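You operate a simulated robot arm through the tools that you are given. There is no shell and no other tool.

You are at the controls of a simulated robot arm. One attempt, no reset.

Task
Lock the doors, wipe the upper right one clean, then unlock them.
Fine: use the green cloth and lay it back. What is to be rubbed or washed off counts as gone when no trace of it is left.

It is judged by the outcome, as a careful person would: the job done as asked, and still so three seconds after it is handed in. It fails if anything else is knocked over, pushed out of place, dropped, spilled or broken. Flat cloth is picked up by pressing the open fingertips on it (5 to 10 N) and closing them slowly along it; thin cloth reads only 2 to 8 mm in the jaws.

Robot
A 7-joint arm with a two-finger parallel gripper, fixed in place. Base frame: the origin is at the foot of the arm, x ahead of it, y to its left, z up. Readings come in m, degrees, newtons and seconds.
Its first joint turns from -132.0 to 132.0 degrees. Payload 3.91 kg.
The TCP is the grasp point between the finger pads, 0.03 m short of the fingertips. In the tool frame z runs along the fingers and y along their closing line. Largest opening 0.11 m; finger width 0.02, thickness 0.01; the body of the gripper, 0.048 by 0.112 m, starts 0.055 m behind the TCP.
Orientation is that of the tool frame in the base frame, as [roll, pitch, yaw] about the fixed x, y, z axes, in that order (R = Rz(yaw) Ry(pitch) Rx(roll)). With the fingers straight down and closing along the base's y, the tool's x points along the base's -x, its y along +y and its z along -z.

Tools
- The arm moves only by the tool nudge_tool. Its argument "steps" is a list of rows, each a list of 6 numbers: the shift along the tool's x, y, z in m, then the turn, a rotation vector about the tool's x, y, z in degrees. In form: [[x, y, z, rx, ry, rz], ...]. A call has 1 to 20 rows; each row is the pose to reach, as a shift and turn from the pose commanded when the call began, along the tool's axes at that moment. "jaw" is the finger opening in m, from 0 to 0.11, set as the call begins (left out, the last holds). Rows are played at 5 a second. More than 0.05 m and 8.6 degrees between two rows, or a gripper value outside its range, and nothing of the call is played. A pose out of reach is approached as far as the arm can. The call stops where the force on the tool passes 50 N (or 10 N more than at its start, if that is more) or the arm is blocked; 0.2 s more then pass. Each finger travels about 0.108 m/s and halts on what it meets, pressing with about 43 N; the grip force reading is that of the motor and also rises with nothing between the fingers. The clock runs only during rows and for 0.2 s after the last one: add rows that repeat a pose to give the fingers time. The reply holds the time, the measured pose of the TCP, the force on the tool along the base axes, the opening and the grip force, in the units named above and with some noise, with the torque about the TCP (base axes, N m) and any sound that the robot's microphone picked up, and new pictures: "pictures" is both (left out), scene, wrist or none.
- Cameras (640 x 400 px; columns grow to the right, rows downward): "scene" is fixed at [0.2192, 0.4998, 1.7552]; the picture's right is [0.91, -0.41, 0.00], its down [-0.35, -0.79, -0.50] and it looks along [0.21, 0.46, -0.86] (base axes); focal length 214 px, centre (320, 200). "wrist" rides on the gripper at [0.072, 0.017, -0.103] in the tool frame; the picture's right is [-0.23, 0.97, 0.00], its down [-0.76, -0.18, -0.62] and it looks along [-0.61, -0.14, 0.78] (tool axes); focal length 222 px, centre (320, 200). There is no depth. A picture from a camera that has moved, and an enlarged one, comes with that camera's place and axes in the base frame and with its lens.
- inspect(camera, box): a new picture of the part [left, top, right, bottom] of that camera's present view, enlarged. The clock stands still meanwhile.
- job_done(): hands the job in; it is judged then, once.

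Nothing tells you positions but the pictures and the camera data. Unless the task says otherwise, let go and move clear before handing in.

The tools are called after ">>>" by a JSON object that holds its "fn" and its "kwargs". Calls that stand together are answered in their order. nudge_tool: Moves the arm, as the interface text tells. Its arguments: {"type":"object","properties":{"steps":{"type":"array","items":{"type":"array","items":{"type":"number"}}},"jaw":{"type":"number"},"pictures":{"type":"string","enum":["both","scene","wrist","none"]}},"required":["steps"]} The other tools are called the same way: inspect (camera, box) takes an enlarged picture of a part of a camera's view; job_done () hands the job in.

At the start:

```text
clock: 0.0
eef_pos: [0.1986, 0.4728, 1.3893]
tool_rot: [179.9, -0.1, 180.0]
ft_force: [0.9, 0.9, 0.3]
torque: [0.01, 0.02, 0.01]
opening: 0.1098
grasp_force: 0.0
```

scene: 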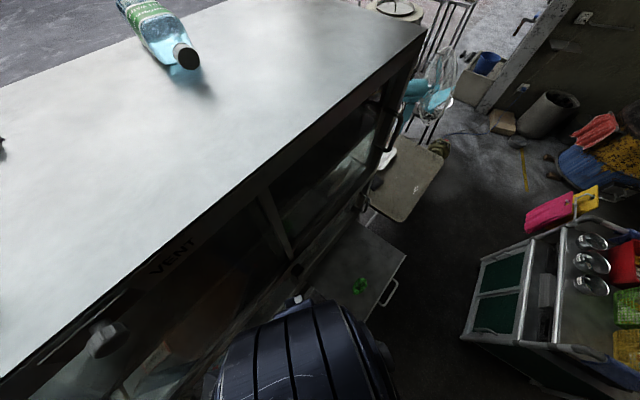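
wrist: 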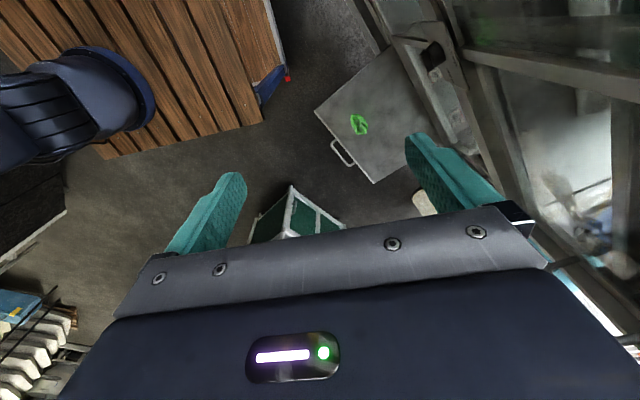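

I see a large cabinet with a white top and glass doors on its front, and a tray with something green on it, perhaps the cloth. I'll look closer before moving.

>>> {"fn": "inspect", "kwargs": {"camera": "scene", "box": [0, 200, 240, 400]}}

>>> {"fn": "inspect", "kwargs": {"camera": "scene", "box": [240, 60, 460, 320]}}

>>> {"fn": "inspect", "kwargs": {"camera": "wrist", "box": [300, 0, 640, 260]}}

>>> {"fn": "inspect", "kwargs": {"camera": "scene", "box": [440, 60, 640, 400]}}

```text
2.00 times, centred on (120, 300) of scene
camera zoom: at [0.2192, 0.4998, 1.7552], right [0.91, -0.41, 0.0], down [-0.35, -0.79, -0.5], along [0.21, 0.46, -0.86], focal length 429 px, centre (720, 0)
```

zoom: 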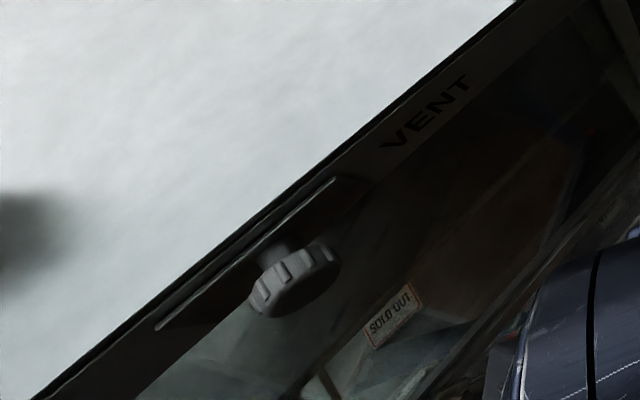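

```text
1.54 times, centred on (350, 190) of scene
camera zoom: at [0.2192, 0.4998, 1.7552], right [0.91, -0.41, 0.0], down [-0.35, -0.79, -0.5], along [0.21, 0.46, -0.86], focal length 330 px, centre (274, 215)
```

zoom: 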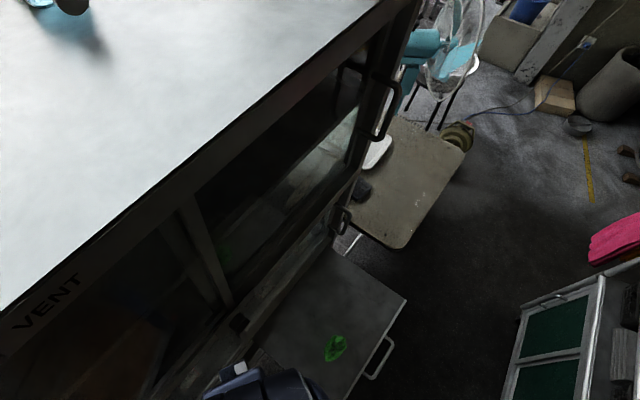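

```text
1.54 times, centred on (470, 130) of wrist
camera zoom: at [0.127, 0.4882, 1.4922], right [0.23, 0.97, 0.0], down [0.76, -0.18, 0.62], along [0.61, -0.14, -0.78], focal length 342 px, centre (89, 308)
```

zoom: 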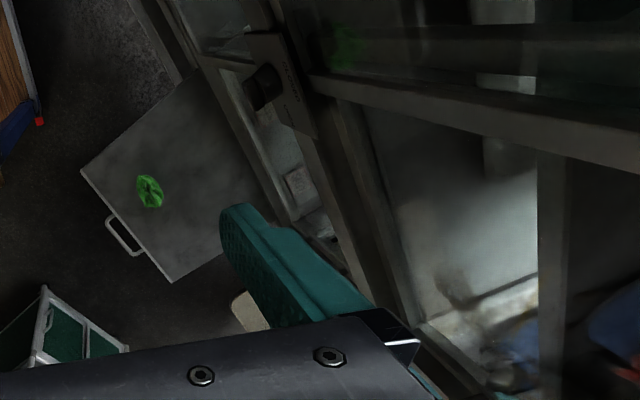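

```text
1.18 times, centred on (540, 230) of scene
camera zoom: at [0.2192, 0.4998, 1.7552], right [0.91, -0.41, 0.0], down [-0.35, -0.79, -0.5], along [0.21, 0.46, -0.86], focal length 252 px, centre (61, 165)
```

zoom: 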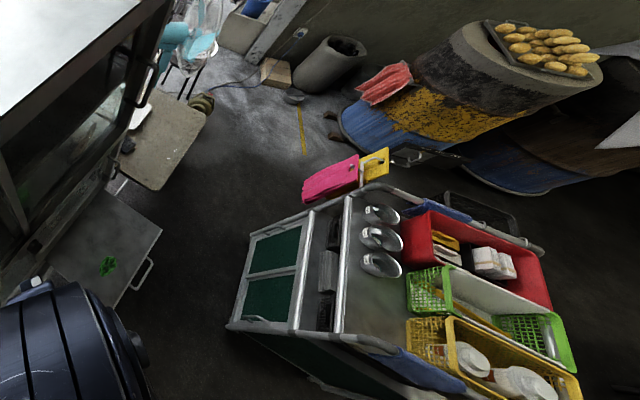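

The cabinet front seems to run diagonally, about 0.5 m from the base. There is a black knob at its centre, around (0.22, 0.68, 1.0), and the cloth lies on a shelf at about (0.49, 0.575, 0.57). I'll back the tool off and turn it so the wrist camera can look at the doors.

>>> {"fn": "nudge_tool", "kwargs": {"steps": [[-0.018, -0.005, 0, 0, 0, 8], [-0.037, -0.01, 0, 0, 0, 16], [-0.055, -0.015, 0, 0, 0, 24], [-0.074, -0.02, 0, 0, 0, 32], [-0.092, -0.025, 0, 0, 0, 40], [-0.11, -0.03, 0, 0, 0, 48], [-0.129, -0.035, 0, 0, 0, 56], [-0.147, -0.039, 0, 0, 0, 64]], "pictures": "both"}}

```text
clock: 1.8
eef_pos: [0.3454, 0.4345, 1.3889]
tool_rot: [179.9, 0.1, 116.1]
ft_force: [0.6, 0.2, 0.0]
torque: [0.03, -0.02, -0.01]
opening: 0.11
grasp_force: 0.1
camera wrist: at [0.3298, 0.5049, 1.4927], right [0.97, 0.22, 0.0], down [0.17, -0.76, 0.62], along [0.14, -0.61, -0.78], focal length 222 px, centre (320, 200)
```

scene: 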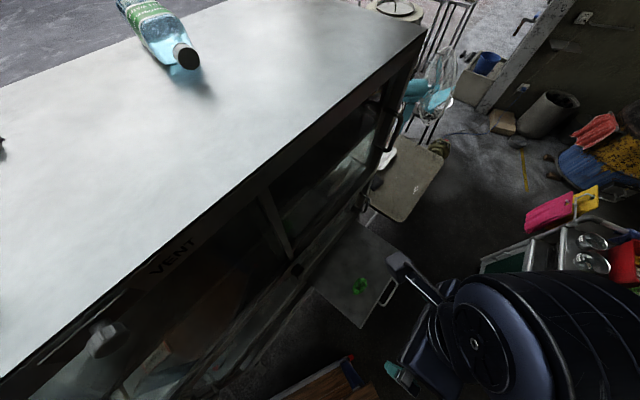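
wrist: 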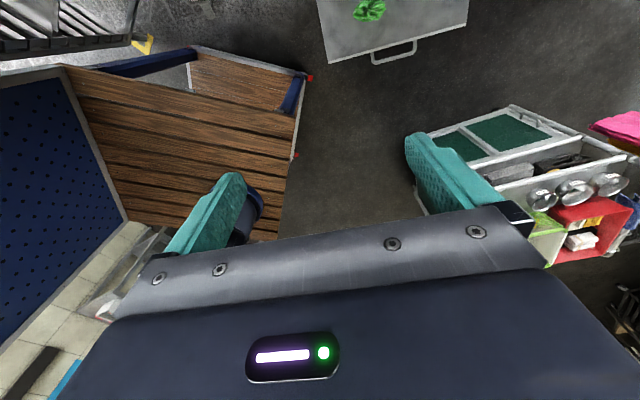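

The shelf and cloth are at the top of the wrist view. I'm pitching the tool up toward the cabinet face.

>>> {"fn": "nudge_tool", "kwargs": {"steps": [[0, 0, 0, 0, 8, 0], [0, 0, 0, 0, 16, 0], [0, 0, 0, 0, 24, 0], [0, 0, 0, 0, 32, 0], [0, 0, 0, 0, 40, 0], [0, 0, 0, 0, 48, 0], [0, 0, 0, 0, 56, 0], [0, 0, 0, 0, 64, 0], [0, 0, 0, 0, 72, 0], [0, 0, 0, 0, 80, 0], [0, 0, 0, 0, 88, 0], [0, 0, 0, 0, 90, 0]], "pictures": "both"}}

```text
clock: 4.4
eef_pos: [0.345, 0.4339, 1.3878]
tool_rot: [17.0, -89.9, -81.0]
ft_force: [0.8, -0.6, 0.6]
torque: [0.01, -0.01, 0.0]
opening: 0.1103
grasp_force: 0.0
camera wrist: at [0.4069, 0.3465, 1.4611], right [0.88, 0.43, -0.23], down [0.11, -0.64, -0.76], along [-0.47, 0.64, -0.61], focal length 222 px, centre (320, 200)
```

scene: 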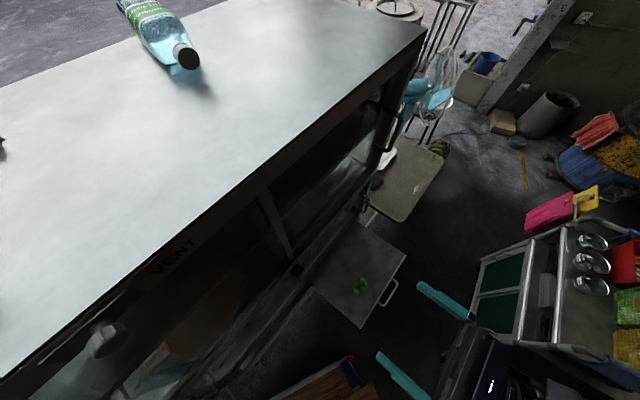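
wrist: 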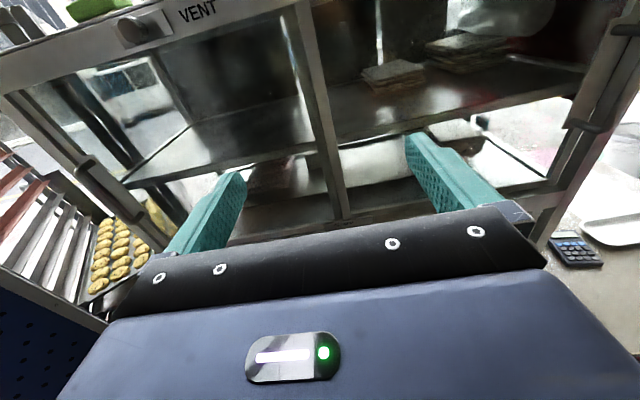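

I can now see the display case front with the VENT knob at upper left and the door handles at the outer edges. I'll zoom in.

>>> {"fn": "inspect", "kwargs": {"camera": "wrist", "box": [0, 0, 320, 200]}}

>>> {"fn": "inspect", "kwargs": {"camera": "wrist", "box": [320, 0, 640, 200]}}

>>> {"fn": "nudge_tool", "kwargs": {"steps": [[0, 0, 0, 0, 8, 0], [0, 0, 0, 0, 16, 0], [0, 0, 0, 0, 24, 0], [0, 0, 0, 0, 32, 0]], "pictures": "wrist"}}

```text
2.00 times, centred on (160, 100) of wrist
camera zoom: at [0.4069, 0.3465, 1.4611], right [0.88, 0.43, -0.23], down [0.11, -0.64, -0.76], along [-0.47, 0.64, -0.61], focal length 444 px, centre (640, 400)
```

zoom: 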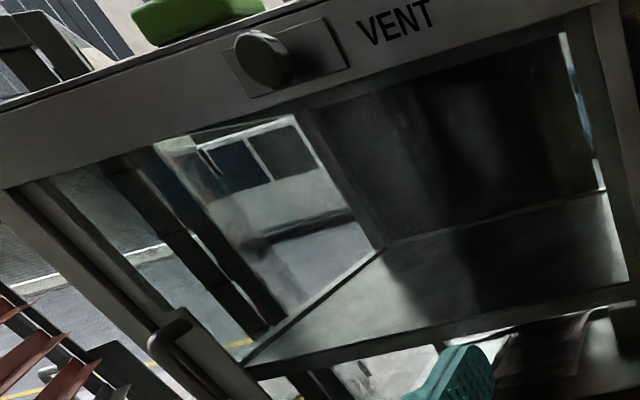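

```text
2.00 times, centred on (480, 100) of wrist
camera zoom: at [0.4069, 0.3465, 1.4611], right [0.88, 0.43, -0.23], down [0.11, -0.64, -0.76], along [-0.47, 0.64, -0.61], focal length 444 px, centre (0, 400)
```

zoom: 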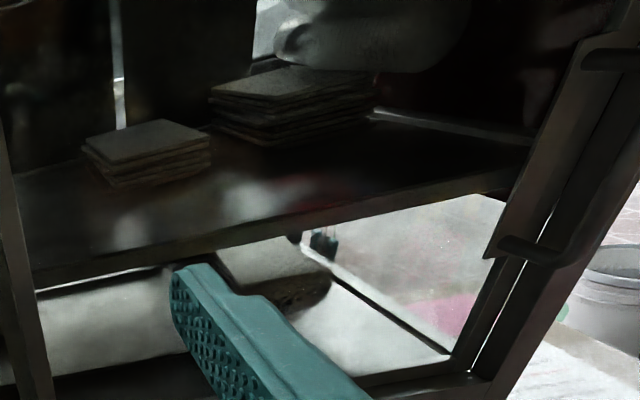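

```text
clock: 5.4
eef_pos: [0.346, 0.4334, 1.3883]
tool_rot: [0.1, -57.9, -64.1]
ft_force: [0.8, -0.5, 0.6]
torque: [-0.01, 0.02, -0.05]
opening: 0.1099
grasp_force: 0.1
camera wrist: at [0.4168, 0.3262, 1.3954], right [0.82, 0.54, -0.19], down [-0.1, -0.19, -0.98], along [-0.56, 0.82, -0.1], focal length 222 px, centre (320, 200)
```

wrist: 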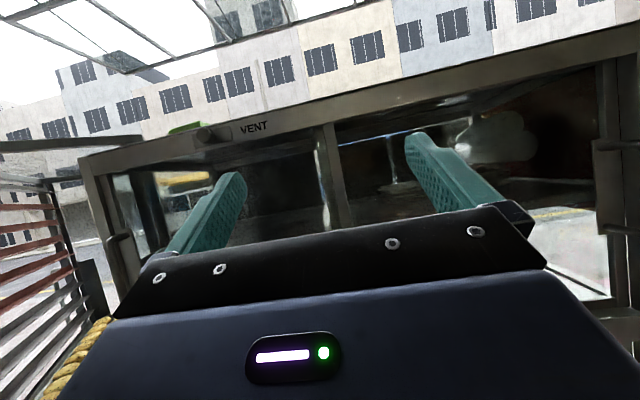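

There's a smudge on the upper right glass. I'm lowering the tool to view the lower half and the black knob.

>>> {"fn": "nudge_tool", "kwargs": {"steps": [[-0.037, 0, -0.023, 0, 0, 0], [-0.074, 0, -0.046, 0, 0, 0], [-0.111, 0, -0.069, 0, 0, 0], [-0.148, 0, -0.092, 0, 0, 0], [-0.185, 0, -0.115, 0, 0, 0], [-0.222, 0, -0.138, 0, 0, 0], [-0.259, 0, -0.161, 0, 0, 0], [-0.296, 0, -0.185, 0, 0, 0]], "pictures": "both"}}

>>> {"fn": "inspect", "kwargs": {"camera": "wrist", "box": [320, 0, 640, 200]}}

>>> {"fn": "inspect", "kwargs": {"camera": "wrist", "box": [80, 0, 400, 200]}}

```text
clock: 7.2
eef_pos: [0.3442, 0.4345, 1.04]
tool_rot: [0.0, -58.0, -64.0]
ft_force: [-0.8, -0.6, 0.4]
torque: [-0.02, 0.03, -0.02]
opening: 0.11
grasp_force: 0.1
camera wrist: at [0.4156, 0.3264, 1.0466], right [0.82, 0.54, -0.19], down [-0.1, -0.19, -0.98], along [-0.56, 0.82, -0.1], focal length 222 px, centre (320, 200)
```

scene: 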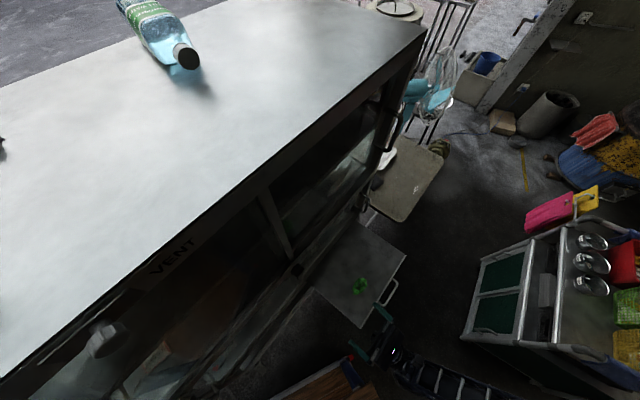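
wrist: 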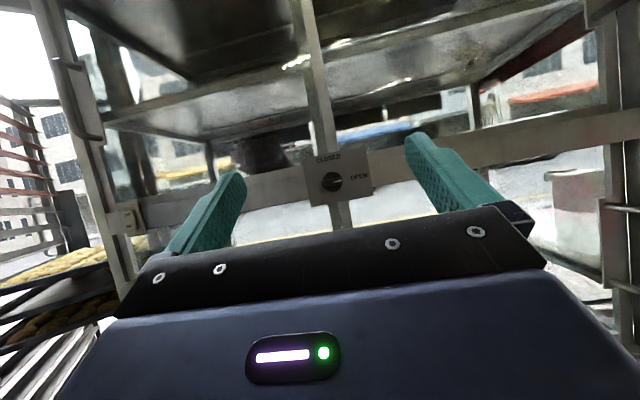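

```text
2.00 times, centred on (480, 100) of wrist
camera zoom: at [0.4156, 0.3264, 1.0466], right [0.82, 0.54, -0.19], down [-0.1, -0.19, -0.98], along [-0.56, 0.82, -0.1], focal length 444 px, centre (0, 400)
```

zoom: 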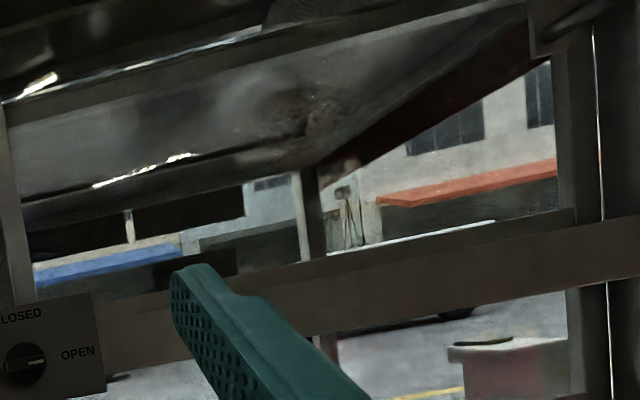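

```text
2.00 times, centred on (240, 100) of wrist
camera zoom: at [0.4156, 0.3264, 1.0466], right [0.82, 0.54, -0.19], down [-0.1, -0.19, -0.98], along [-0.56, 0.82, -0.1], focal length 444 px, centre (480, 400)
```

zoom: 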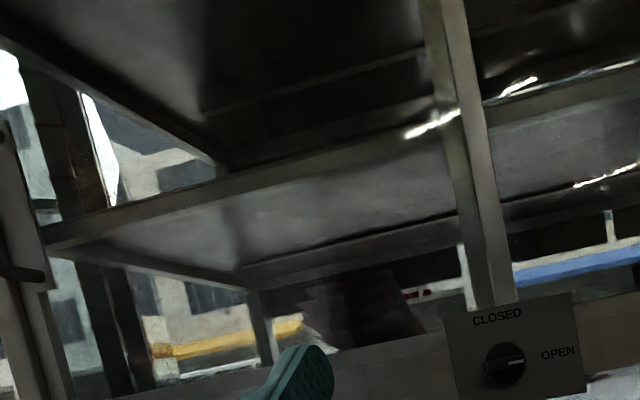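

There is a lock knob at the centre marked CLOSED (up) and OPEN (right), and its mark points to OPEN. I'm levelling the tool and moving closer for a better look.

>>> {"fn": "nudge_tool", "kwargs": {"steps": [[-0.012, -0.004, 0.019, 0, -8, 0], [-0.024, -0.007, 0.038, 0, -16, 0], [-0.036, -0.01, 0.057, 0, -24, 0], [-0.048, -0.014, 0.076, 0, -32, 0]], "pictures": "wrist"}}

>>> {"fn": "inspect", "kwargs": {"camera": "wrist", "box": [240, 80, 400, 180]}}

```text
clock: 8.2
eef_pos: [0.2947, 0.5086, 1.0386]
tool_rot: [-150.5, -89.9, 86.8]
ft_force: [0.1, 0.0, 0.3]
torque: [-0.01, 0.02, 0.03]
opening: 0.1099
grasp_force: 0.1
camera wrist: at [0.3554, 0.4214, 1.1113], right [0.88, 0.43, -0.23], down [0.11, -0.64, -0.76], along [-0.47, 0.64, -0.61], focal length 222 px, centre (320, 200)
```

wrist: 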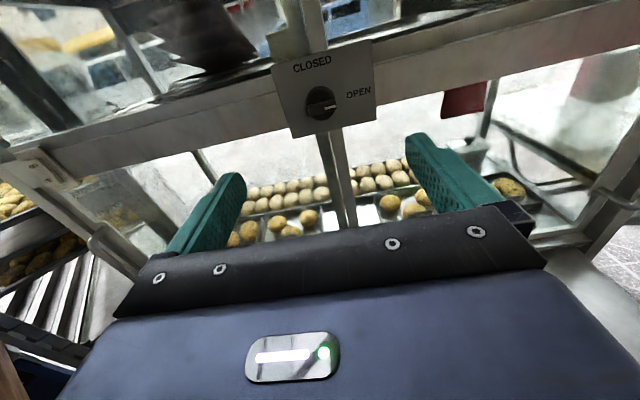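

```text
4.00 times, centred on (320, 130) of wrist
camera zoom: at [0.3554, 0.4214, 1.1113], right [0.88, 0.43, -0.23], down [0.11, -0.64, -0.76], along [-0.47, 0.64, -0.61], focal length 888 px, centre (320, 480)
```

zoom: 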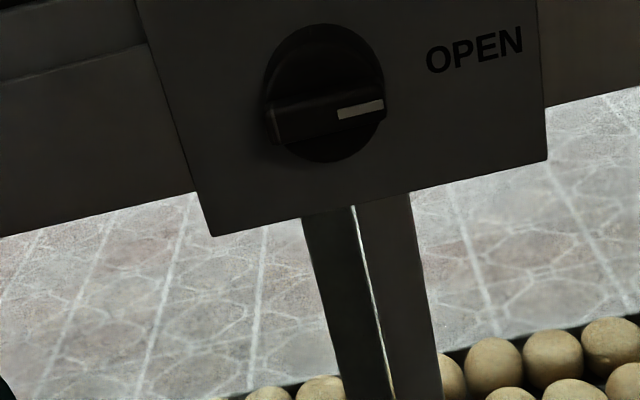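

The knob has a raised bar lying horizontally and pointing at OPEN. I'll roll the gripper 90° so it closes vertically on the bar, which lets me turn the bar back counter-clockwise to CLOSED.

>>> {"fn": "nudge_tool", "kwargs": {"steps": [[0, 0, 0, 0, 0, 8], [0, 0, 0, 0, 0, 16], [0, 0, 0, 0, 0, 24], [0, 0, 0, 0, 0, 32], [0, 0, 0, 0, 0, 40], [0, 0, 0, 0, 0, 48], [0, 0, 0, 0, 0, 56], [0, 0, 0, 0, 0, 64], [0, 0, 0, 0, 0, 72], [0, 0, 0, 0, 0, 80], [0, 0, 0, 0, 0, 88], [0, 0, 0, 0, 0, 90]], "pictures": "both"}}

>>> {"fn": "inspect", "kwargs": {"camera": "wrist", "box": [240, 80, 400, 180]}}

```text
clock: 10.8
eef_pos: [0.2937, 0.5089, 1.0391]
tool_rot: [-89.9, 0.1, 25.9]
ft_force: [-0.6, 0.3, -0.1]
torque: [0.01, -0.02, 0.01]
opening: 0.1101
grasp_force: 0.1
camera wrist: at [0.4051, 0.4459, 1.0223], right [-0.21, -0.1, -0.97], down [-0.41, -0.89, 0.18], along [-0.89, 0.44, 0.14], focal length 222 px, centre (320, 200)
```

scene: 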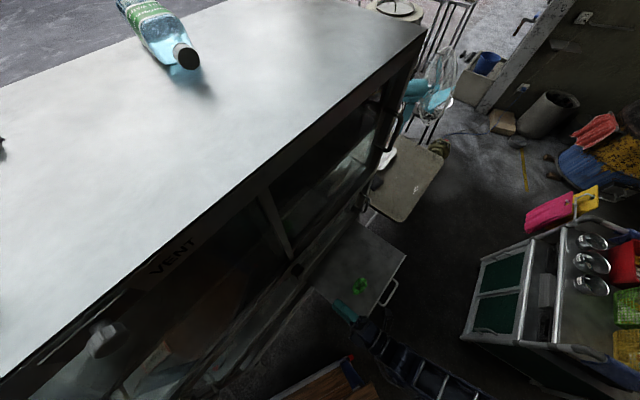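
wrist: 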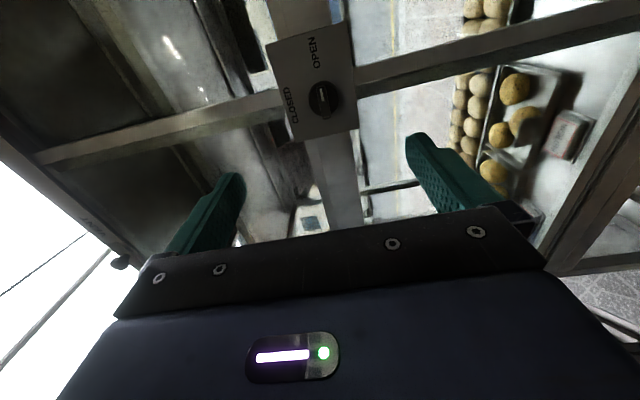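

```text
4.00 times, centred on (320, 130) of wrist
camera zoom: at [0.4051, 0.4459, 1.0223], right [-0.21, -0.1, -0.97], down [-0.41, -0.89, 0.18], along [-0.89, 0.44, 0.14], focal length 888 px, centre (320, 480)
```

zoom: 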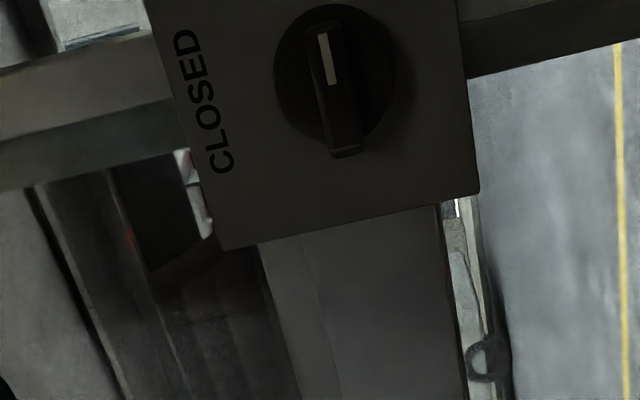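

The knob centre is at about (0.2135, 0.6735, 1.035). I'm approaching along the tool axis with the jaw partly closed.

>>> {"fn": "nudge_tool", "kwargs": {"steps": [[0, 0.004, 0.03, 0, 0, 0], [0, 0.004, 0.06, 0, 0, 0], [0, 0.004, 0.09, 0, 0, 0], [0, 0.004, 0.11, 0, 0, 0], [0, 0.004, 0.122, 0, 0, 0], [0, 0.004, 0.122, 0, 0, 0]], "jaw": 0.04, "pictures": "both"}}

>>> {"fn": "inspect", "kwargs": {"camera": "wrist", "box": [240, 80, 400, 180]}}

```text
clock: 12.2
eef_pos: [0.2397, 0.6183, 1.0336]
tool_rot: [-90.0, 0.0, 26.1]
ft_force: [0.0, 0.1, -0.3]
torque: [0.0, -0.02, 0.02]
opening: 0.0398
grasp_force: 0.1
camera wrist: at [0.351, 0.5557, 1.0185], right [-0.2, -0.1, -0.97], down [-0.41, -0.89, 0.18], along [-0.89, 0.44, 0.14], focal length 222 px, centre (320, 200)
```

scene: 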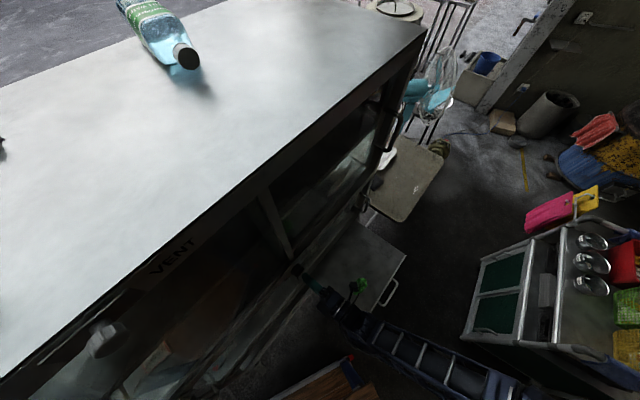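
wrist: 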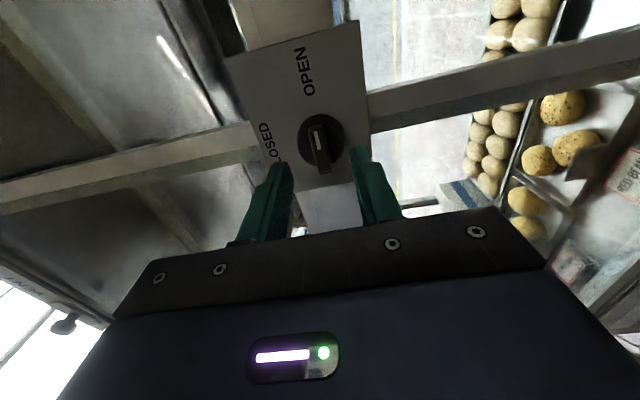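

```text
4.00 times, centred on (320, 130) of wrist
camera zoom: at [0.351, 0.5557, 1.0185], right [-0.2, -0.1, -0.97], down [-0.41, -0.89, 0.18], along [-0.89, 0.44, 0.14], focal length 888 px, centre (320, 480)
```

zoom: 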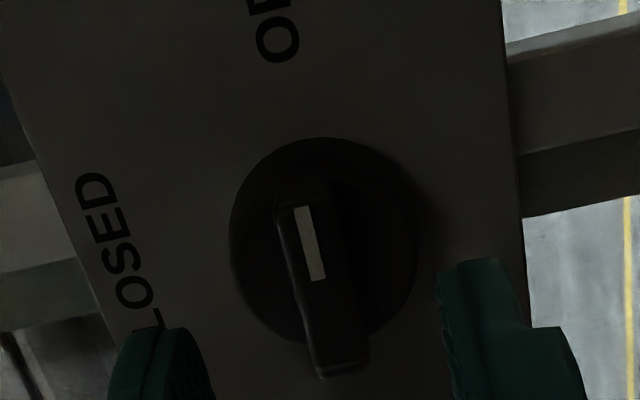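

The bar's top is about 16 mm ahead of the fingertips, and the disc about 34 mm ahead. I'm advancing 27 mm and closing.

>>> {"fn": "nudge_tool", "kwargs": {"steps": [[0, 0.001, 0.01, 0, 0, 0], [0, 0.001, 0.02, 0, 0, 0], [0, 0.001, 0.027, 0, 0, 0]], "pictures": "wrist"}}

>>> {"fn": "nudge_tool", "kwargs": {"steps": [[0, 0, 0, 0, 0, 0], [0, 0, 0, 0, 0, 0], [0, 0, 0, 0, 0, 0]], "jaw": 0.0, "pictures": "wrist"}}

```text
clock: 13.0
eef_pos: [0.2277, 0.6423, 1.0346]
tool_rot: [-90.0, -0.1, 26.0]
ft_force: [-0.6, 1.0, 0.3]
torque: [-0.04, 0.0, -0.01]
opening: 0.0399
grasp_force: 0.0
camera wrist: at [0.3396, 0.5797, 1.0178], right [-0.2, -0.1, -0.97], down [-0.41, -0.89, 0.18], along [-0.89, 0.44, 0.14], focal length 222 px, centre (320, 200)
```

wrist: 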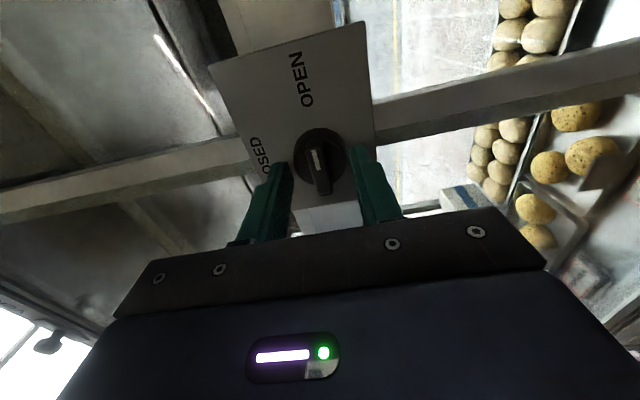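

```text
clock: 13.8
eef_pos: [0.2276, 0.6434, 1.0337]
tool_rot: [-90.0, 0.1, 26.0]
ft_force: [-3.1, 4.7, -4.0]
torque: [-0.11, -0.04, 0.02]
opening: 0.0354
grasp_force: 44.8
camera wrist: at [0.3396, 0.5798, 1.0175], right [-0.2, -0.1, -0.97], down [-0.41, -0.89, 0.18], along [-0.89, 0.44, 0.14], focal length 222 px, centre (320, 200)
```

wrist: 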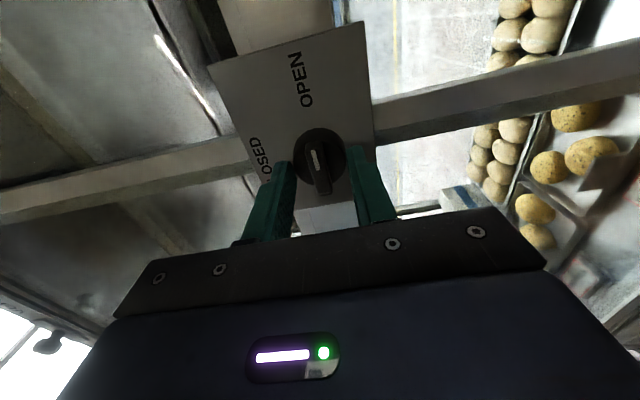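

The jaws stopped at 35 mm, so they're on the disc edge instead of the bar. I'll open, back off 9 mm and grip the bar.

>>> {"fn": "nudge_tool", "kwargs": {"steps": [[0, 0, 0, 0, 0, 0], [0, 0, 0, 0, 0, 0], [0, 0, -0.005, 0, 0, 0], [0, 0, -0.009, 0, 0, 0], [0, 0, -0.009, 0, 0, 0]], "jaw": 0.042, "pictures": "none"}}

>>> {"fn": "nudge_tool", "kwargs": {"steps": [[0, 0, 0, 0, 0, 0], [0, 0, 0, 0, 0, 0], [0, 0, 0, 0, 0, 0], [0, 0, 0, 0, 0, 0]], "jaw": 0.0, "pictures": "wrist"}}

>>> {"fn": "inspect", "kwargs": {"camera": "wrist", "box": [240, 110, 400, 210]}}

```text
clock: 15.0
eef_pos: [0.2316, 0.6336, 1.0334]
tool_rot: [-90.0, -0.1, 26.0]
ft_force: [-0.7, 0.1, -0.2]
torque: [0.01, 0.02, 0.0]
opening: 0.0421
grasp_force: 0.1
```

```text
clock: 16.0
eef_pos: [0.2332, 0.6345, 1.0343]
tool_rot: [-90.0, -0.1, 26.0]
ft_force: [-0.4, -0.7, 2.3]
torque: [0.05, 0.02, 0.17]
opening: 0.011
grasp_force: 45.0
camera wrist: at [0.3438, 0.5716, 1.0175], right [-0.2, -0.1, -0.97], down [-0.41, -0.89, 0.18], along [-0.89, 0.44, 0.14], focal length 222 px, centre (320, 200)
```

wrist: 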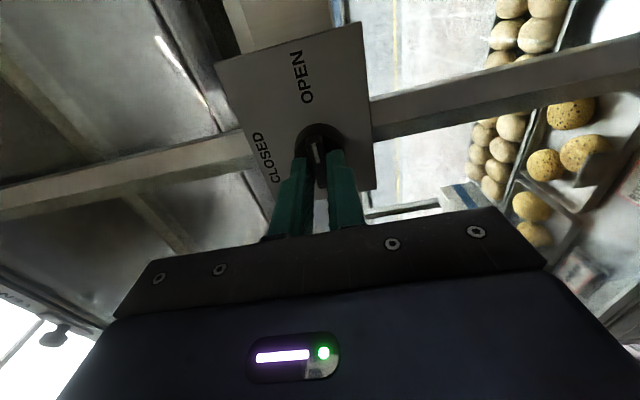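

```text
4.00 times, centred on (320, 160) of wrist
camera zoom: at [0.3438, 0.5716, 1.0175], right [-0.2, -0.1, -0.97], down [-0.41, -0.89, 0.18], along [-0.89, 0.44, 0.14], focal length 888 px, centre (320, 360)
```

zoom: 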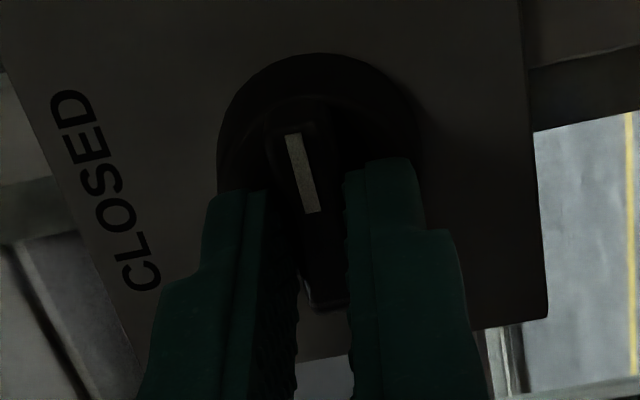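

I have the bar in the jaws at 11 mm. I'll start turning counter-clockwise in small steps and watch the forces.

>>> {"fn": "nudge_tool", "kwargs": {"steps": [[0, 0.0003, 0, 0, 0, -6], [0.0001, 0.0006, 0, 0, 0, -12], [0.0001, 0.0009, 0, 0, 0, -18], [0.0003, 0.0012, 0, 0, 0, -24]], "pictures": "wrist"}}

>>> {"fn": "inspect", "kwargs": {"camera": "wrist", "box": [240, 110, 400, 210]}}

```text
clock: 17.0
eef_pos: [0.2323, 0.6345, 1.0335]
tool_rot: [-90.0, -24.1, 26.0]
ft_force: [-1.4, -2.3, 8.8]
torque: [0.66, 0.27, -0.77]
opening: 0.011
grasp_force: 45.0
camera wrist: at [0.3444, 0.5719, 1.0481], right [0.17, 0.08, -0.98], down [-0.42, -0.9, -0.15], along [-0.89, 0.43, -0.12], focal length 222 px, centre (320, 200)
```

wrist: 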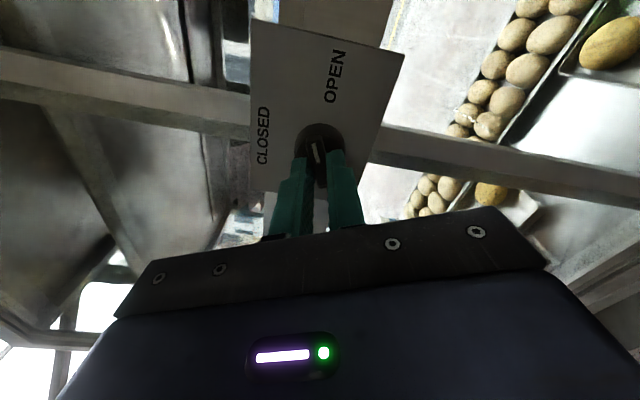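

```text
4.00 times, centred on (320, 160) of wrist
camera zoom: at [0.3444, 0.5719, 1.0481], right [0.17, 0.08, -0.98], down [-0.42, -0.9, -0.15], along [-0.89, 0.43, -0.12], focal length 888 px, centre (320, 360)
```

zoom: 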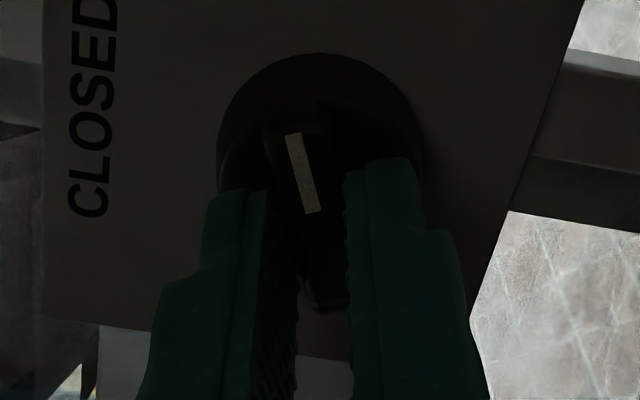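

The knob turns with the tool. There's a slight vertical load, so I'll recentre by about 1 mm and continue the turn.

>>> {"fn": "nudge_tool", "kwargs": {"steps": [[0.0005, -0.0011, 0, 0, 0, -6], [0.0005, -0.0011, 0, 0, 0, -12], [0.0005, -0.0011, 0, 0, 0, -18], [0.0005, -0.0011, 0, 0, 0, -24], [0.0005, -0.0011, 0, 0, 0, -30], [0.0005, -0.0011, 0, 0, 0, -36]], "pictures": "none"}}

```text
clock: 18.4
eef_pos: [0.2323, 0.6344, 1.0337]
tool_rot: [-90.2, -60.1, 26.2]
ft_force: [-1.0, -3.2, -12.1]
torque: [-0.18, -0.04, 0.11]
opening: 0.0107
grasp_force: 45.3
```

>>> {"fn": "nudge_tool", "kwargs": {"steps": [[0, 0, 0, 0, 0, -6], [0, 0, 0, 0, 0, -12], [0, 0, 0, 0, 0, -18], [0, 0, 0, 0, 0, -24], [0, 0, 0, 0, 0, -30], [0, 0, 0, 0, 0, -30]], "pictures": "wrist"}}

>>> {"fn": "inspect", "kwargs": {"camera": "wrist", "box": [240, 80, 400, 180]}}

```text
clock: 19.8
eef_pos: [0.2336, 0.6347, 1.0334]
tool_rot: [148.1, -90.0, 147.9]
ft_force: [5.3, -9.7, -21.5]
torque: [-0.11, -0.03, 0.16]
opening: 0.0109
grasp_force: 45.2
camera wrist: at [0.2944, 0.5476, 1.1063], right [0.88, 0.43, -0.23], down [0.11, -0.64, -0.76], along [-0.47, 0.64, -0.61], focal length 222 px, centre (320, 200)
```

wrist: 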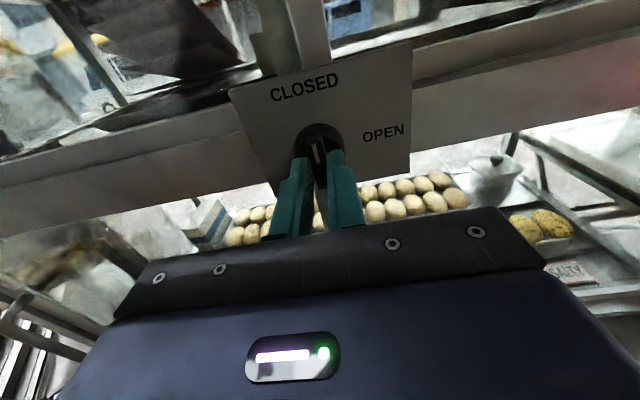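

```text
4.00 times, centred on (320, 130) of wrist
camera zoom: at [0.2944, 0.5476, 1.1063], right [0.88, 0.43, -0.23], down [0.11, -0.64, -0.76], along [-0.47, 0.64, -0.61], focal length 888 px, centre (320, 480)
```

zoom: 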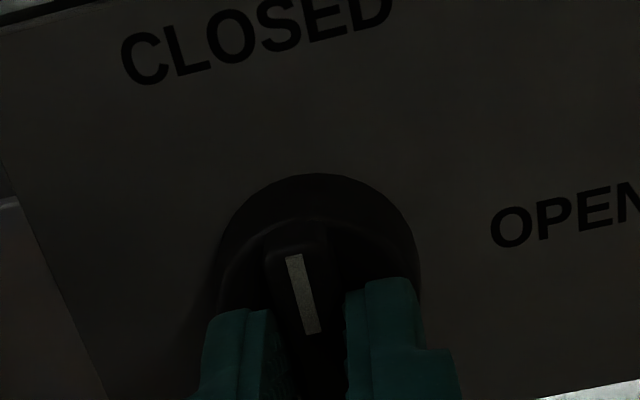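

The bar now points at CLOSED. I'm releasing slowly and backing off to check it stays.

>>> {"fn": "nudge_tool", "kwargs": {"steps": [[0, 0, 0, 0, 0, 0], [0, 0, 0, 0, 0, 0], [0, 0, -0.02, 0, 0, 0], [0, 0, -0.05, 0, 0, 0], [0, 0, -0.1, 0, 0, 0], [0, 0, -0.14, 0, 0, 0]], "jaw": 0.06, "pictures": "both"}}

>>> {"fn": "inspect", "kwargs": {"camera": "wrist", "box": [240, 80, 400, 180]}}

```text
clock: 21.2
eef_pos: [0.2949, 0.5076, 1.034]
tool_rot: [-166.1, -89.9, 102.2]
ft_force: [-0.4, 0.2, 0.1]
torque: [0.06, -0.01, 0.0]
opening: 0.06
grasp_force: 0.1
camera wrist: at [0.356, 0.4204, 1.1067], right [0.87, 0.43, -0.23], down [0.11, -0.64, -0.76], along [-0.47, 0.64, -0.61], focal length 222 px, centre (320, 200)
```

scene: 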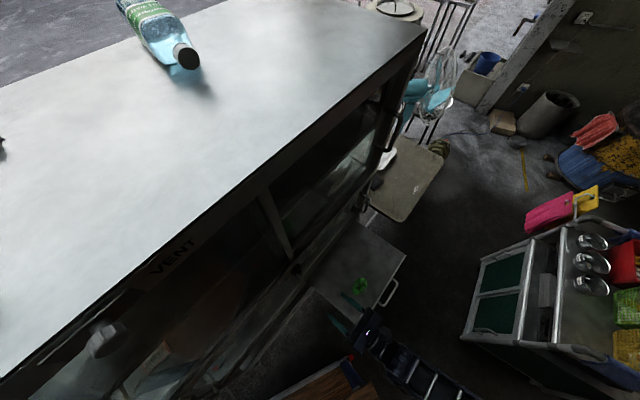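
wrist: 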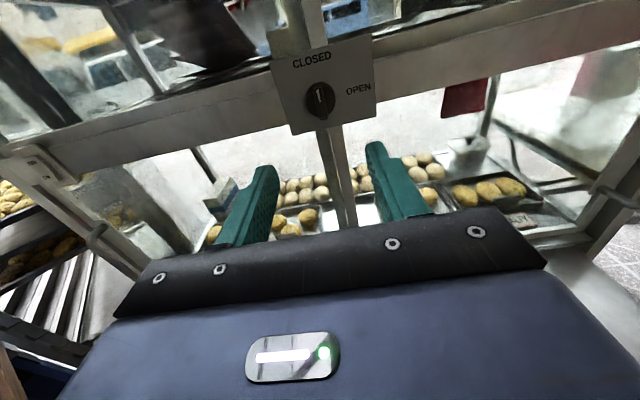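

```text
4.00 times, centred on (320, 130) of wrist
camera zoom: at [0.356, 0.4204, 1.1067], right [0.87, 0.43, -0.23], down [0.11, -0.64, -0.76], along [-0.47, 0.64, -0.61], focal length 888 px, centre (320, 480)
```

zoom: 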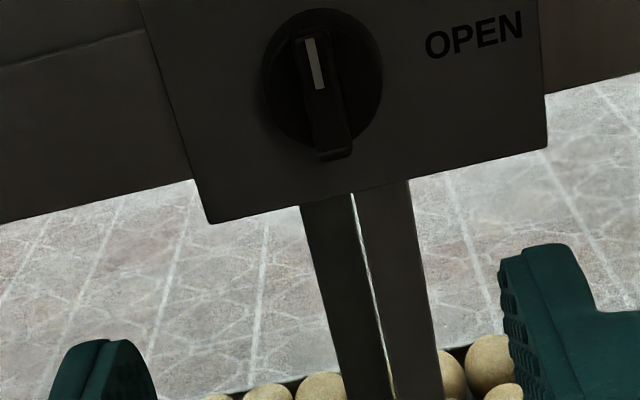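

The lock is CLOSED and stays there. Next I'll view the upper right door to find the dirt.

>>> {"fn": "nudge_tool", "kwargs": {"steps": [[0.028, 0.026, -0.015, 0, 4, 0], [0.056, 0.052, -0.03, 0, 8, 0], [0.083, 0.077, -0.043, 0, 12, 0], [0.111, 0.103, -0.058, 0, 16, 0], [0.139, 0.129, -0.072, 0, 20, 0], [0.167, 0.155, -0.087, 0, 24, 0], [0.194, 0.18, -0.101, 0, 28, 0], [0.222, 0.206, -0.116, 0, 32, 0], [0.25, 0.232, -0.13, 0, 36, 0]], "pictures": "both"}}

>>> {"fn": "inspect", "kwargs": {"camera": "wrist", "box": [160, 0, 480, 200]}}

```text
clock: 23.2
eef_pos: [0.5604, 0.4942, 1.2847]
tool_rot: [0.2, -53.9, -63.9]
ft_force: [-0.6, 1.1, 0.2]
torque: [0.01, 0.0, -0.03]
opening: 0.06
grasp_force: 0.0
camera wrist: at [0.631, 0.3864, 1.2825], right [0.82, 0.55, -0.18], down [-0.13, -0.13, -0.98], along [-0.56, 0.83, -0.03], focal length 222 px, centre (320, 200)
```

scene: 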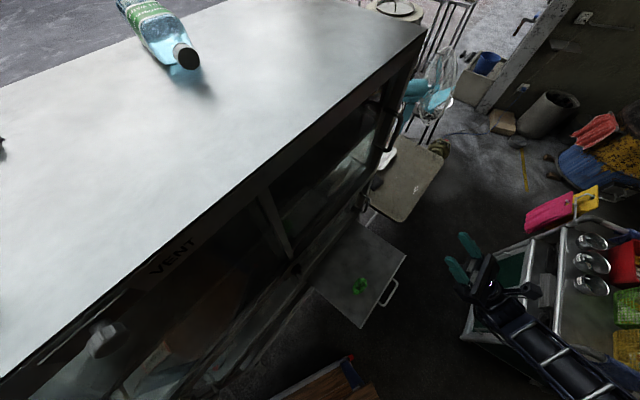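
wrist: 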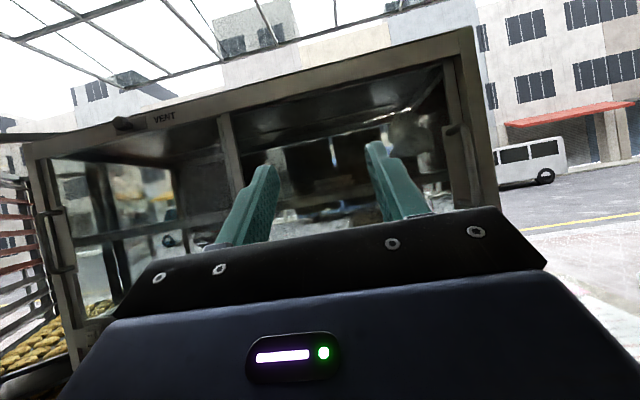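

```text
2.00 times, centred on (320, 100) of wrist
camera zoom: at [0.631, 0.3864, 1.2825], right [0.82, 0.55, -0.18], down [-0.13, -0.13, -0.98], along [-0.56, 0.83, -0.03], focal length 444 px, centre (320, 400)
```

zoom: 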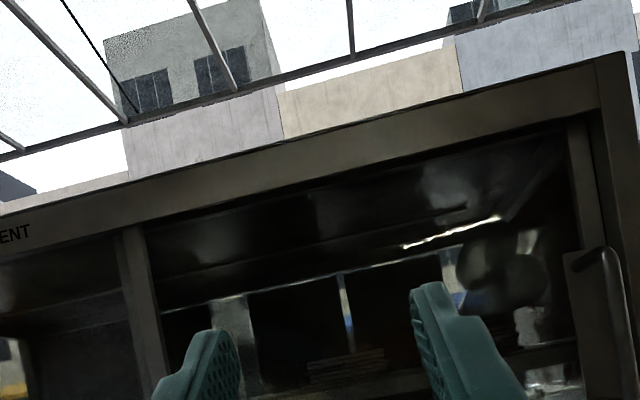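

The picture of that door is dark. I'll go closer with the jaw wide open to look for the stain on the glass.

>>> {"fn": "nudge_tool", "kwargs": {"steps": [[-0.036, 0, 0.014, 0, -4, 0], [-0.073, 0, 0.028, 0, -8, 0], [-0.109, 0, 0.041, 0, -12, 0], [-0.145, 0, 0.055, 0, -16, 0]], "jaw": 0.11, "pictures": "both"}}

>>> {"fn": "inspect", "kwargs": {"camera": "wrist", "box": [160, 0, 480, 200]}}

>>> {"fn": "inspect", "kwargs": {"camera": "wrist", "box": [320, 0, 640, 200]}}

```text
clock: 24.2
eef_pos: [0.5022, 0.6096, 1.1984]
tool_rot: [0.1, -70.0, -64.0]
ft_force: [-0.2, -0.8, 0.0]
torque: [0.03, -0.01, 0.04]
opening: 0.11
grasp_force: 0.1
camera wrist: at [0.572, 0.5066, 1.2321], right [0.84, 0.5, -0.21], down [-0.02, -0.37, -0.93], along [-0.54, 0.78, -0.3], focal length 222 px, centre (320, 200)
```

scene: 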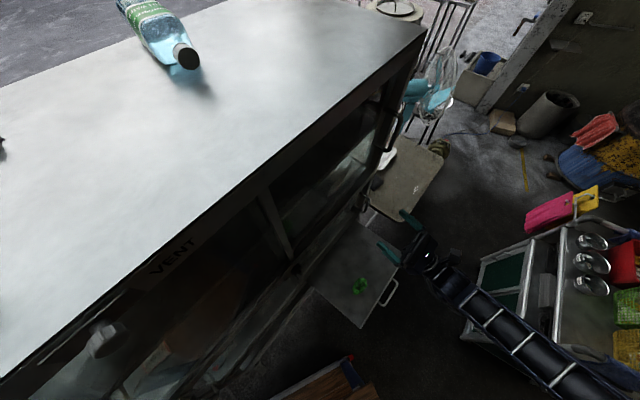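
wrist: 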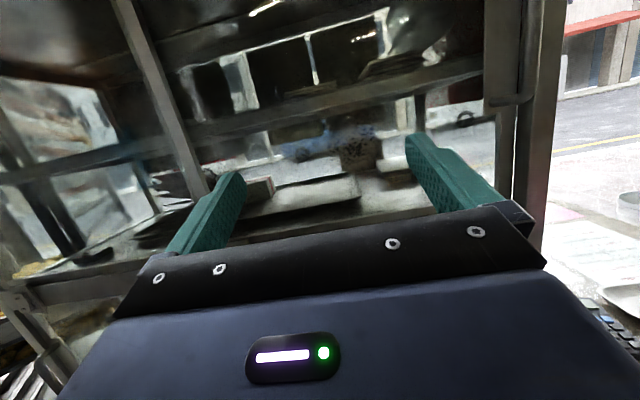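

```text
2.00 times, centred on (320, 100) of wrist
camera zoom: at [0.572, 0.5066, 1.2321], right [0.84, 0.5, -0.21], down [-0.02, -0.37, -0.93], along [-0.54, 0.78, -0.3], focal length 444 px, centre (320, 400)
```

zoom: 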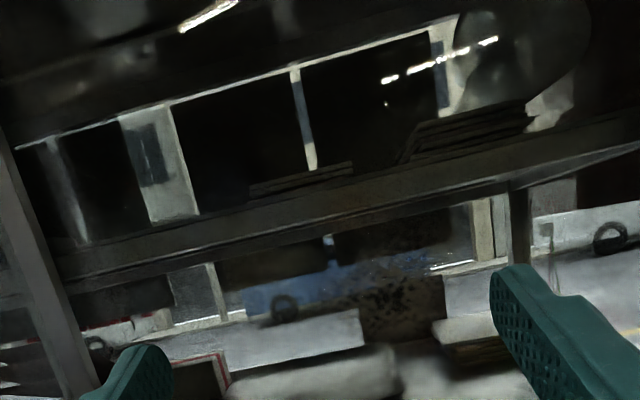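

```text
2.00 times, centred on (480, 100) of wrist
camera zoom: at [0.572, 0.5066, 1.2321], right [0.84, 0.5, -0.21], down [-0.02, -0.37, -0.93], along [-0.54, 0.78, -0.3], focal length 444 px, centre (0, 400)
```

zoom: 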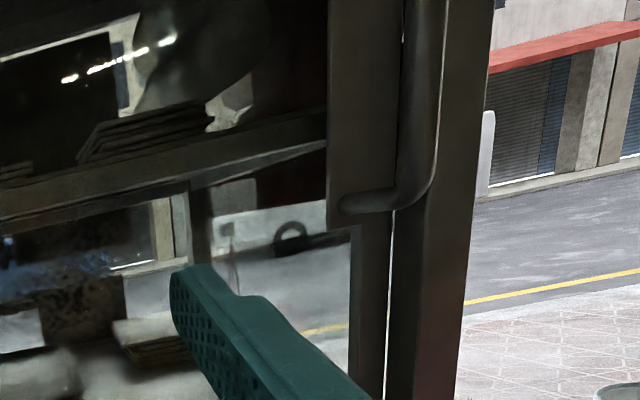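

I see a speckled brown patch on the glass at about (0.445, 0.81, 1.195). I'll zoom in on it.

>>> {"fn": "inspect", "kwargs": {"camera": "wrist", "box": [310, 100, 406, 160]}}

>>> {"fn": "inspect", "kwargs": {"camera": "wrist", "box": [230, 90, 422, 210]}}

```text
6.67 times, centred on (358, 130) of wrist
camera zoom: at [0.572, 0.5066, 1.2321], right [0.84, 0.5, -0.21], down [-0.02, -0.37, -0.93], along [-0.54, 0.78, -0.3], focal length 1481 px, centre (67, 667)
```

zoom: 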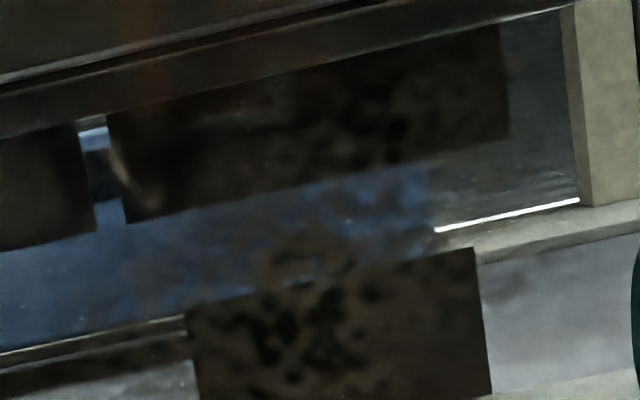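

```text
3.33 times, centred on (326, 150) of wrist
camera zoom: at [0.572, 0.5066, 1.2321], right [0.84, 0.5, -0.21], down [-0.02, -0.37, -0.93], along [-0.54, 0.78, -0.3], focal length 740 px, centre (300, 367)
```

zoom: 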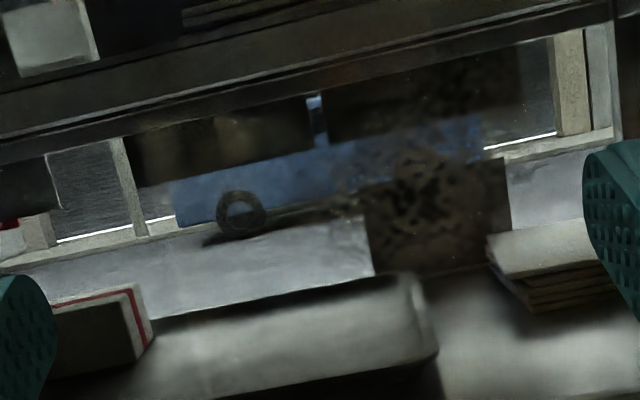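

>>> {"fn": "nudge_tool", "kwargs": {"steps": [[-0.038, 0.01, -0.014, 0, 3, 0], [-0.076, 0.02, -0.027, 0, 6, 0], [-0.113, 0.03, -0.041, 0, 10, 0]], "pictures": "wrist"}}

>>> {"fn": "inspect", "kwargs": {"camera": "wrist", "box": [230, 30, 422, 150]}}

```text
clock: 25.0
eef_pos: [0.5287, 0.6239, 1.0797]
tool_rot: [0.2, -60.0, -64.3]
ft_force: [-1.5, -0.4, 0.7]
torque: [-0.05, 0.02, -0.02]
opening: 0.1101
grasp_force: 0.1
camera wrist: at [0.5995, 0.5169, 1.0907], right [0.83, 0.53, -0.19], down [-0.09, -0.22, -0.97], along [-0.56, 0.82, -0.13], focal length 222 px, centre (320, 200)
```

wrist: 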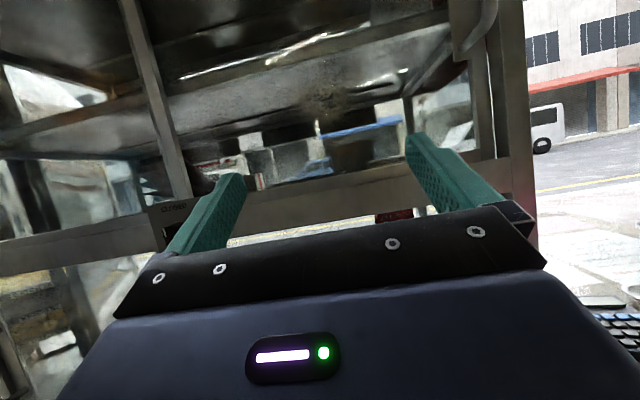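

```text
3.33 times, centred on (326, 90) of wrist
camera zoom: at [0.5995, 0.5169, 1.0907], right [0.83, 0.53, -0.19], down [-0.09, -0.22, -0.97], along [-0.56, 0.82, -0.13], focal length 740 px, centre (300, 567)
```

zoom: 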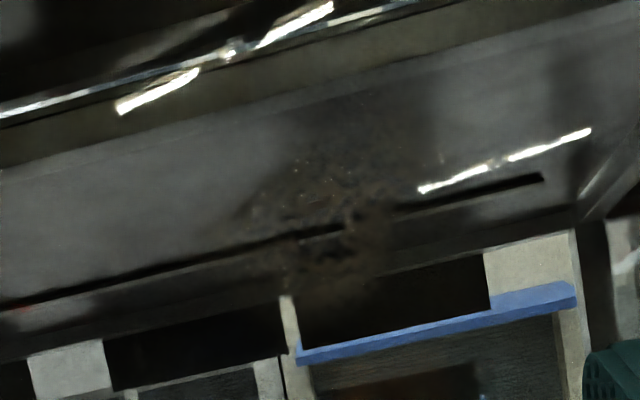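

The stain is about 7 cm across, centred near s≈0.756 along the face at z≈1.19. Now I'll go for the cloth on the shelf, turning the tool to point down above it.

>>> {"fn": "nudge_tool", "kwargs": {"steps": [[-0.008, -0.004, -0.007, 0, -8, 0], [-0.015, -0.008, -0.013, 0, -16, 0], [-0.023, -0.012, -0.02, 0, -24, 0], [-0.031, -0.015, -0.027, 0, -32, 0], [-0.038, -0.019, -0.034, 0, -40, 0], [-0.046, -0.023, -0.04, 0, -48, 0], [-0.054, -0.027, -0.047, 0, -56, 0], [-0.061, -0.031, -0.054, 0, -64, 0], [-0.069, -0.035, -0.061, 0, -72, 0], [-0.077, -0.039, -0.067, 0, -80, 0], [-0.084, -0.043, -0.074, 0, -88, 0], [-0.092, -0.046, -0.081, 0, -96, 0], [-0.1, -0.05, -0.088, 0, -104, 0], [-0.107, -0.054, -0.094, 0, -112, 0], [-0.115, -0.058, -0.101, 0, -120, 0]], "pictures": "both"}}

>>> {"fn": "inspect", "kwargs": {"camera": "scene", "box": [280, 210, 440, 310]}}

```text
clock: 28.2
eef_pos: [0.4906, 0.5718, 0.9284]
tool_rot: [179.9, 0.2, 116.0]
ft_force: [0.5, 0.0, 0.3]
torque: [0.03, 0.05, 0.03]
opening: 0.11
grasp_force: 0.0
camera wrist: at [0.4752, 0.6418, 1.0327], right [0.97, 0.22, 0.0], down [0.17, -0.76, 0.62], along [0.14, -0.61, -0.78], focal length 222 px, centre (320, 200)
```

scene: 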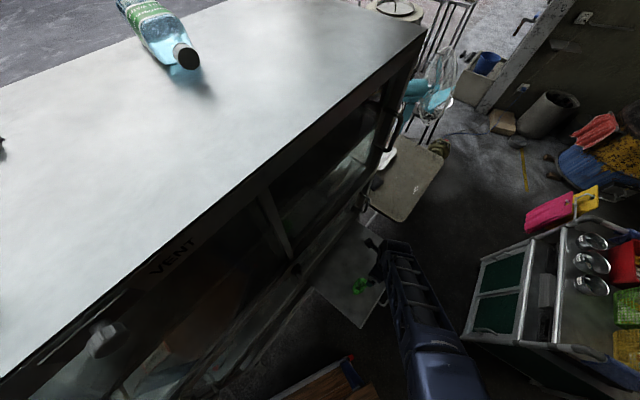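
wrist: 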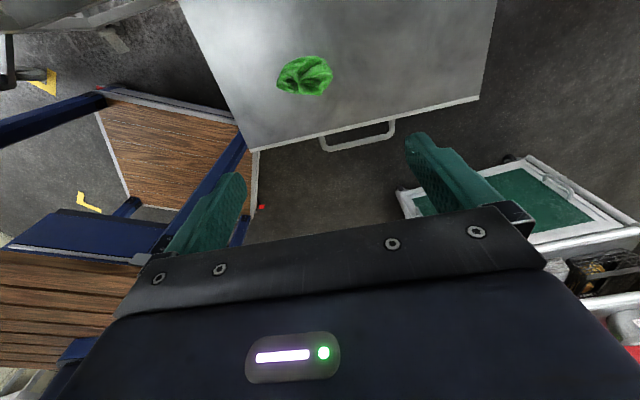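

```text
4.00 times, centred on (360, 260) of scene
camera zoom: at [0.2192, 0.4998, 1.7552], right [0.91, -0.41, 0.0], down [-0.35, -0.79, -0.5], along [0.21, 0.46, -0.86], focal length 858 px, centre (160, -40)
```

zoom: 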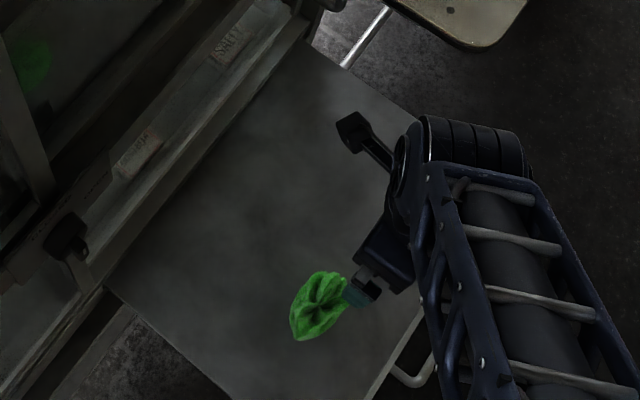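

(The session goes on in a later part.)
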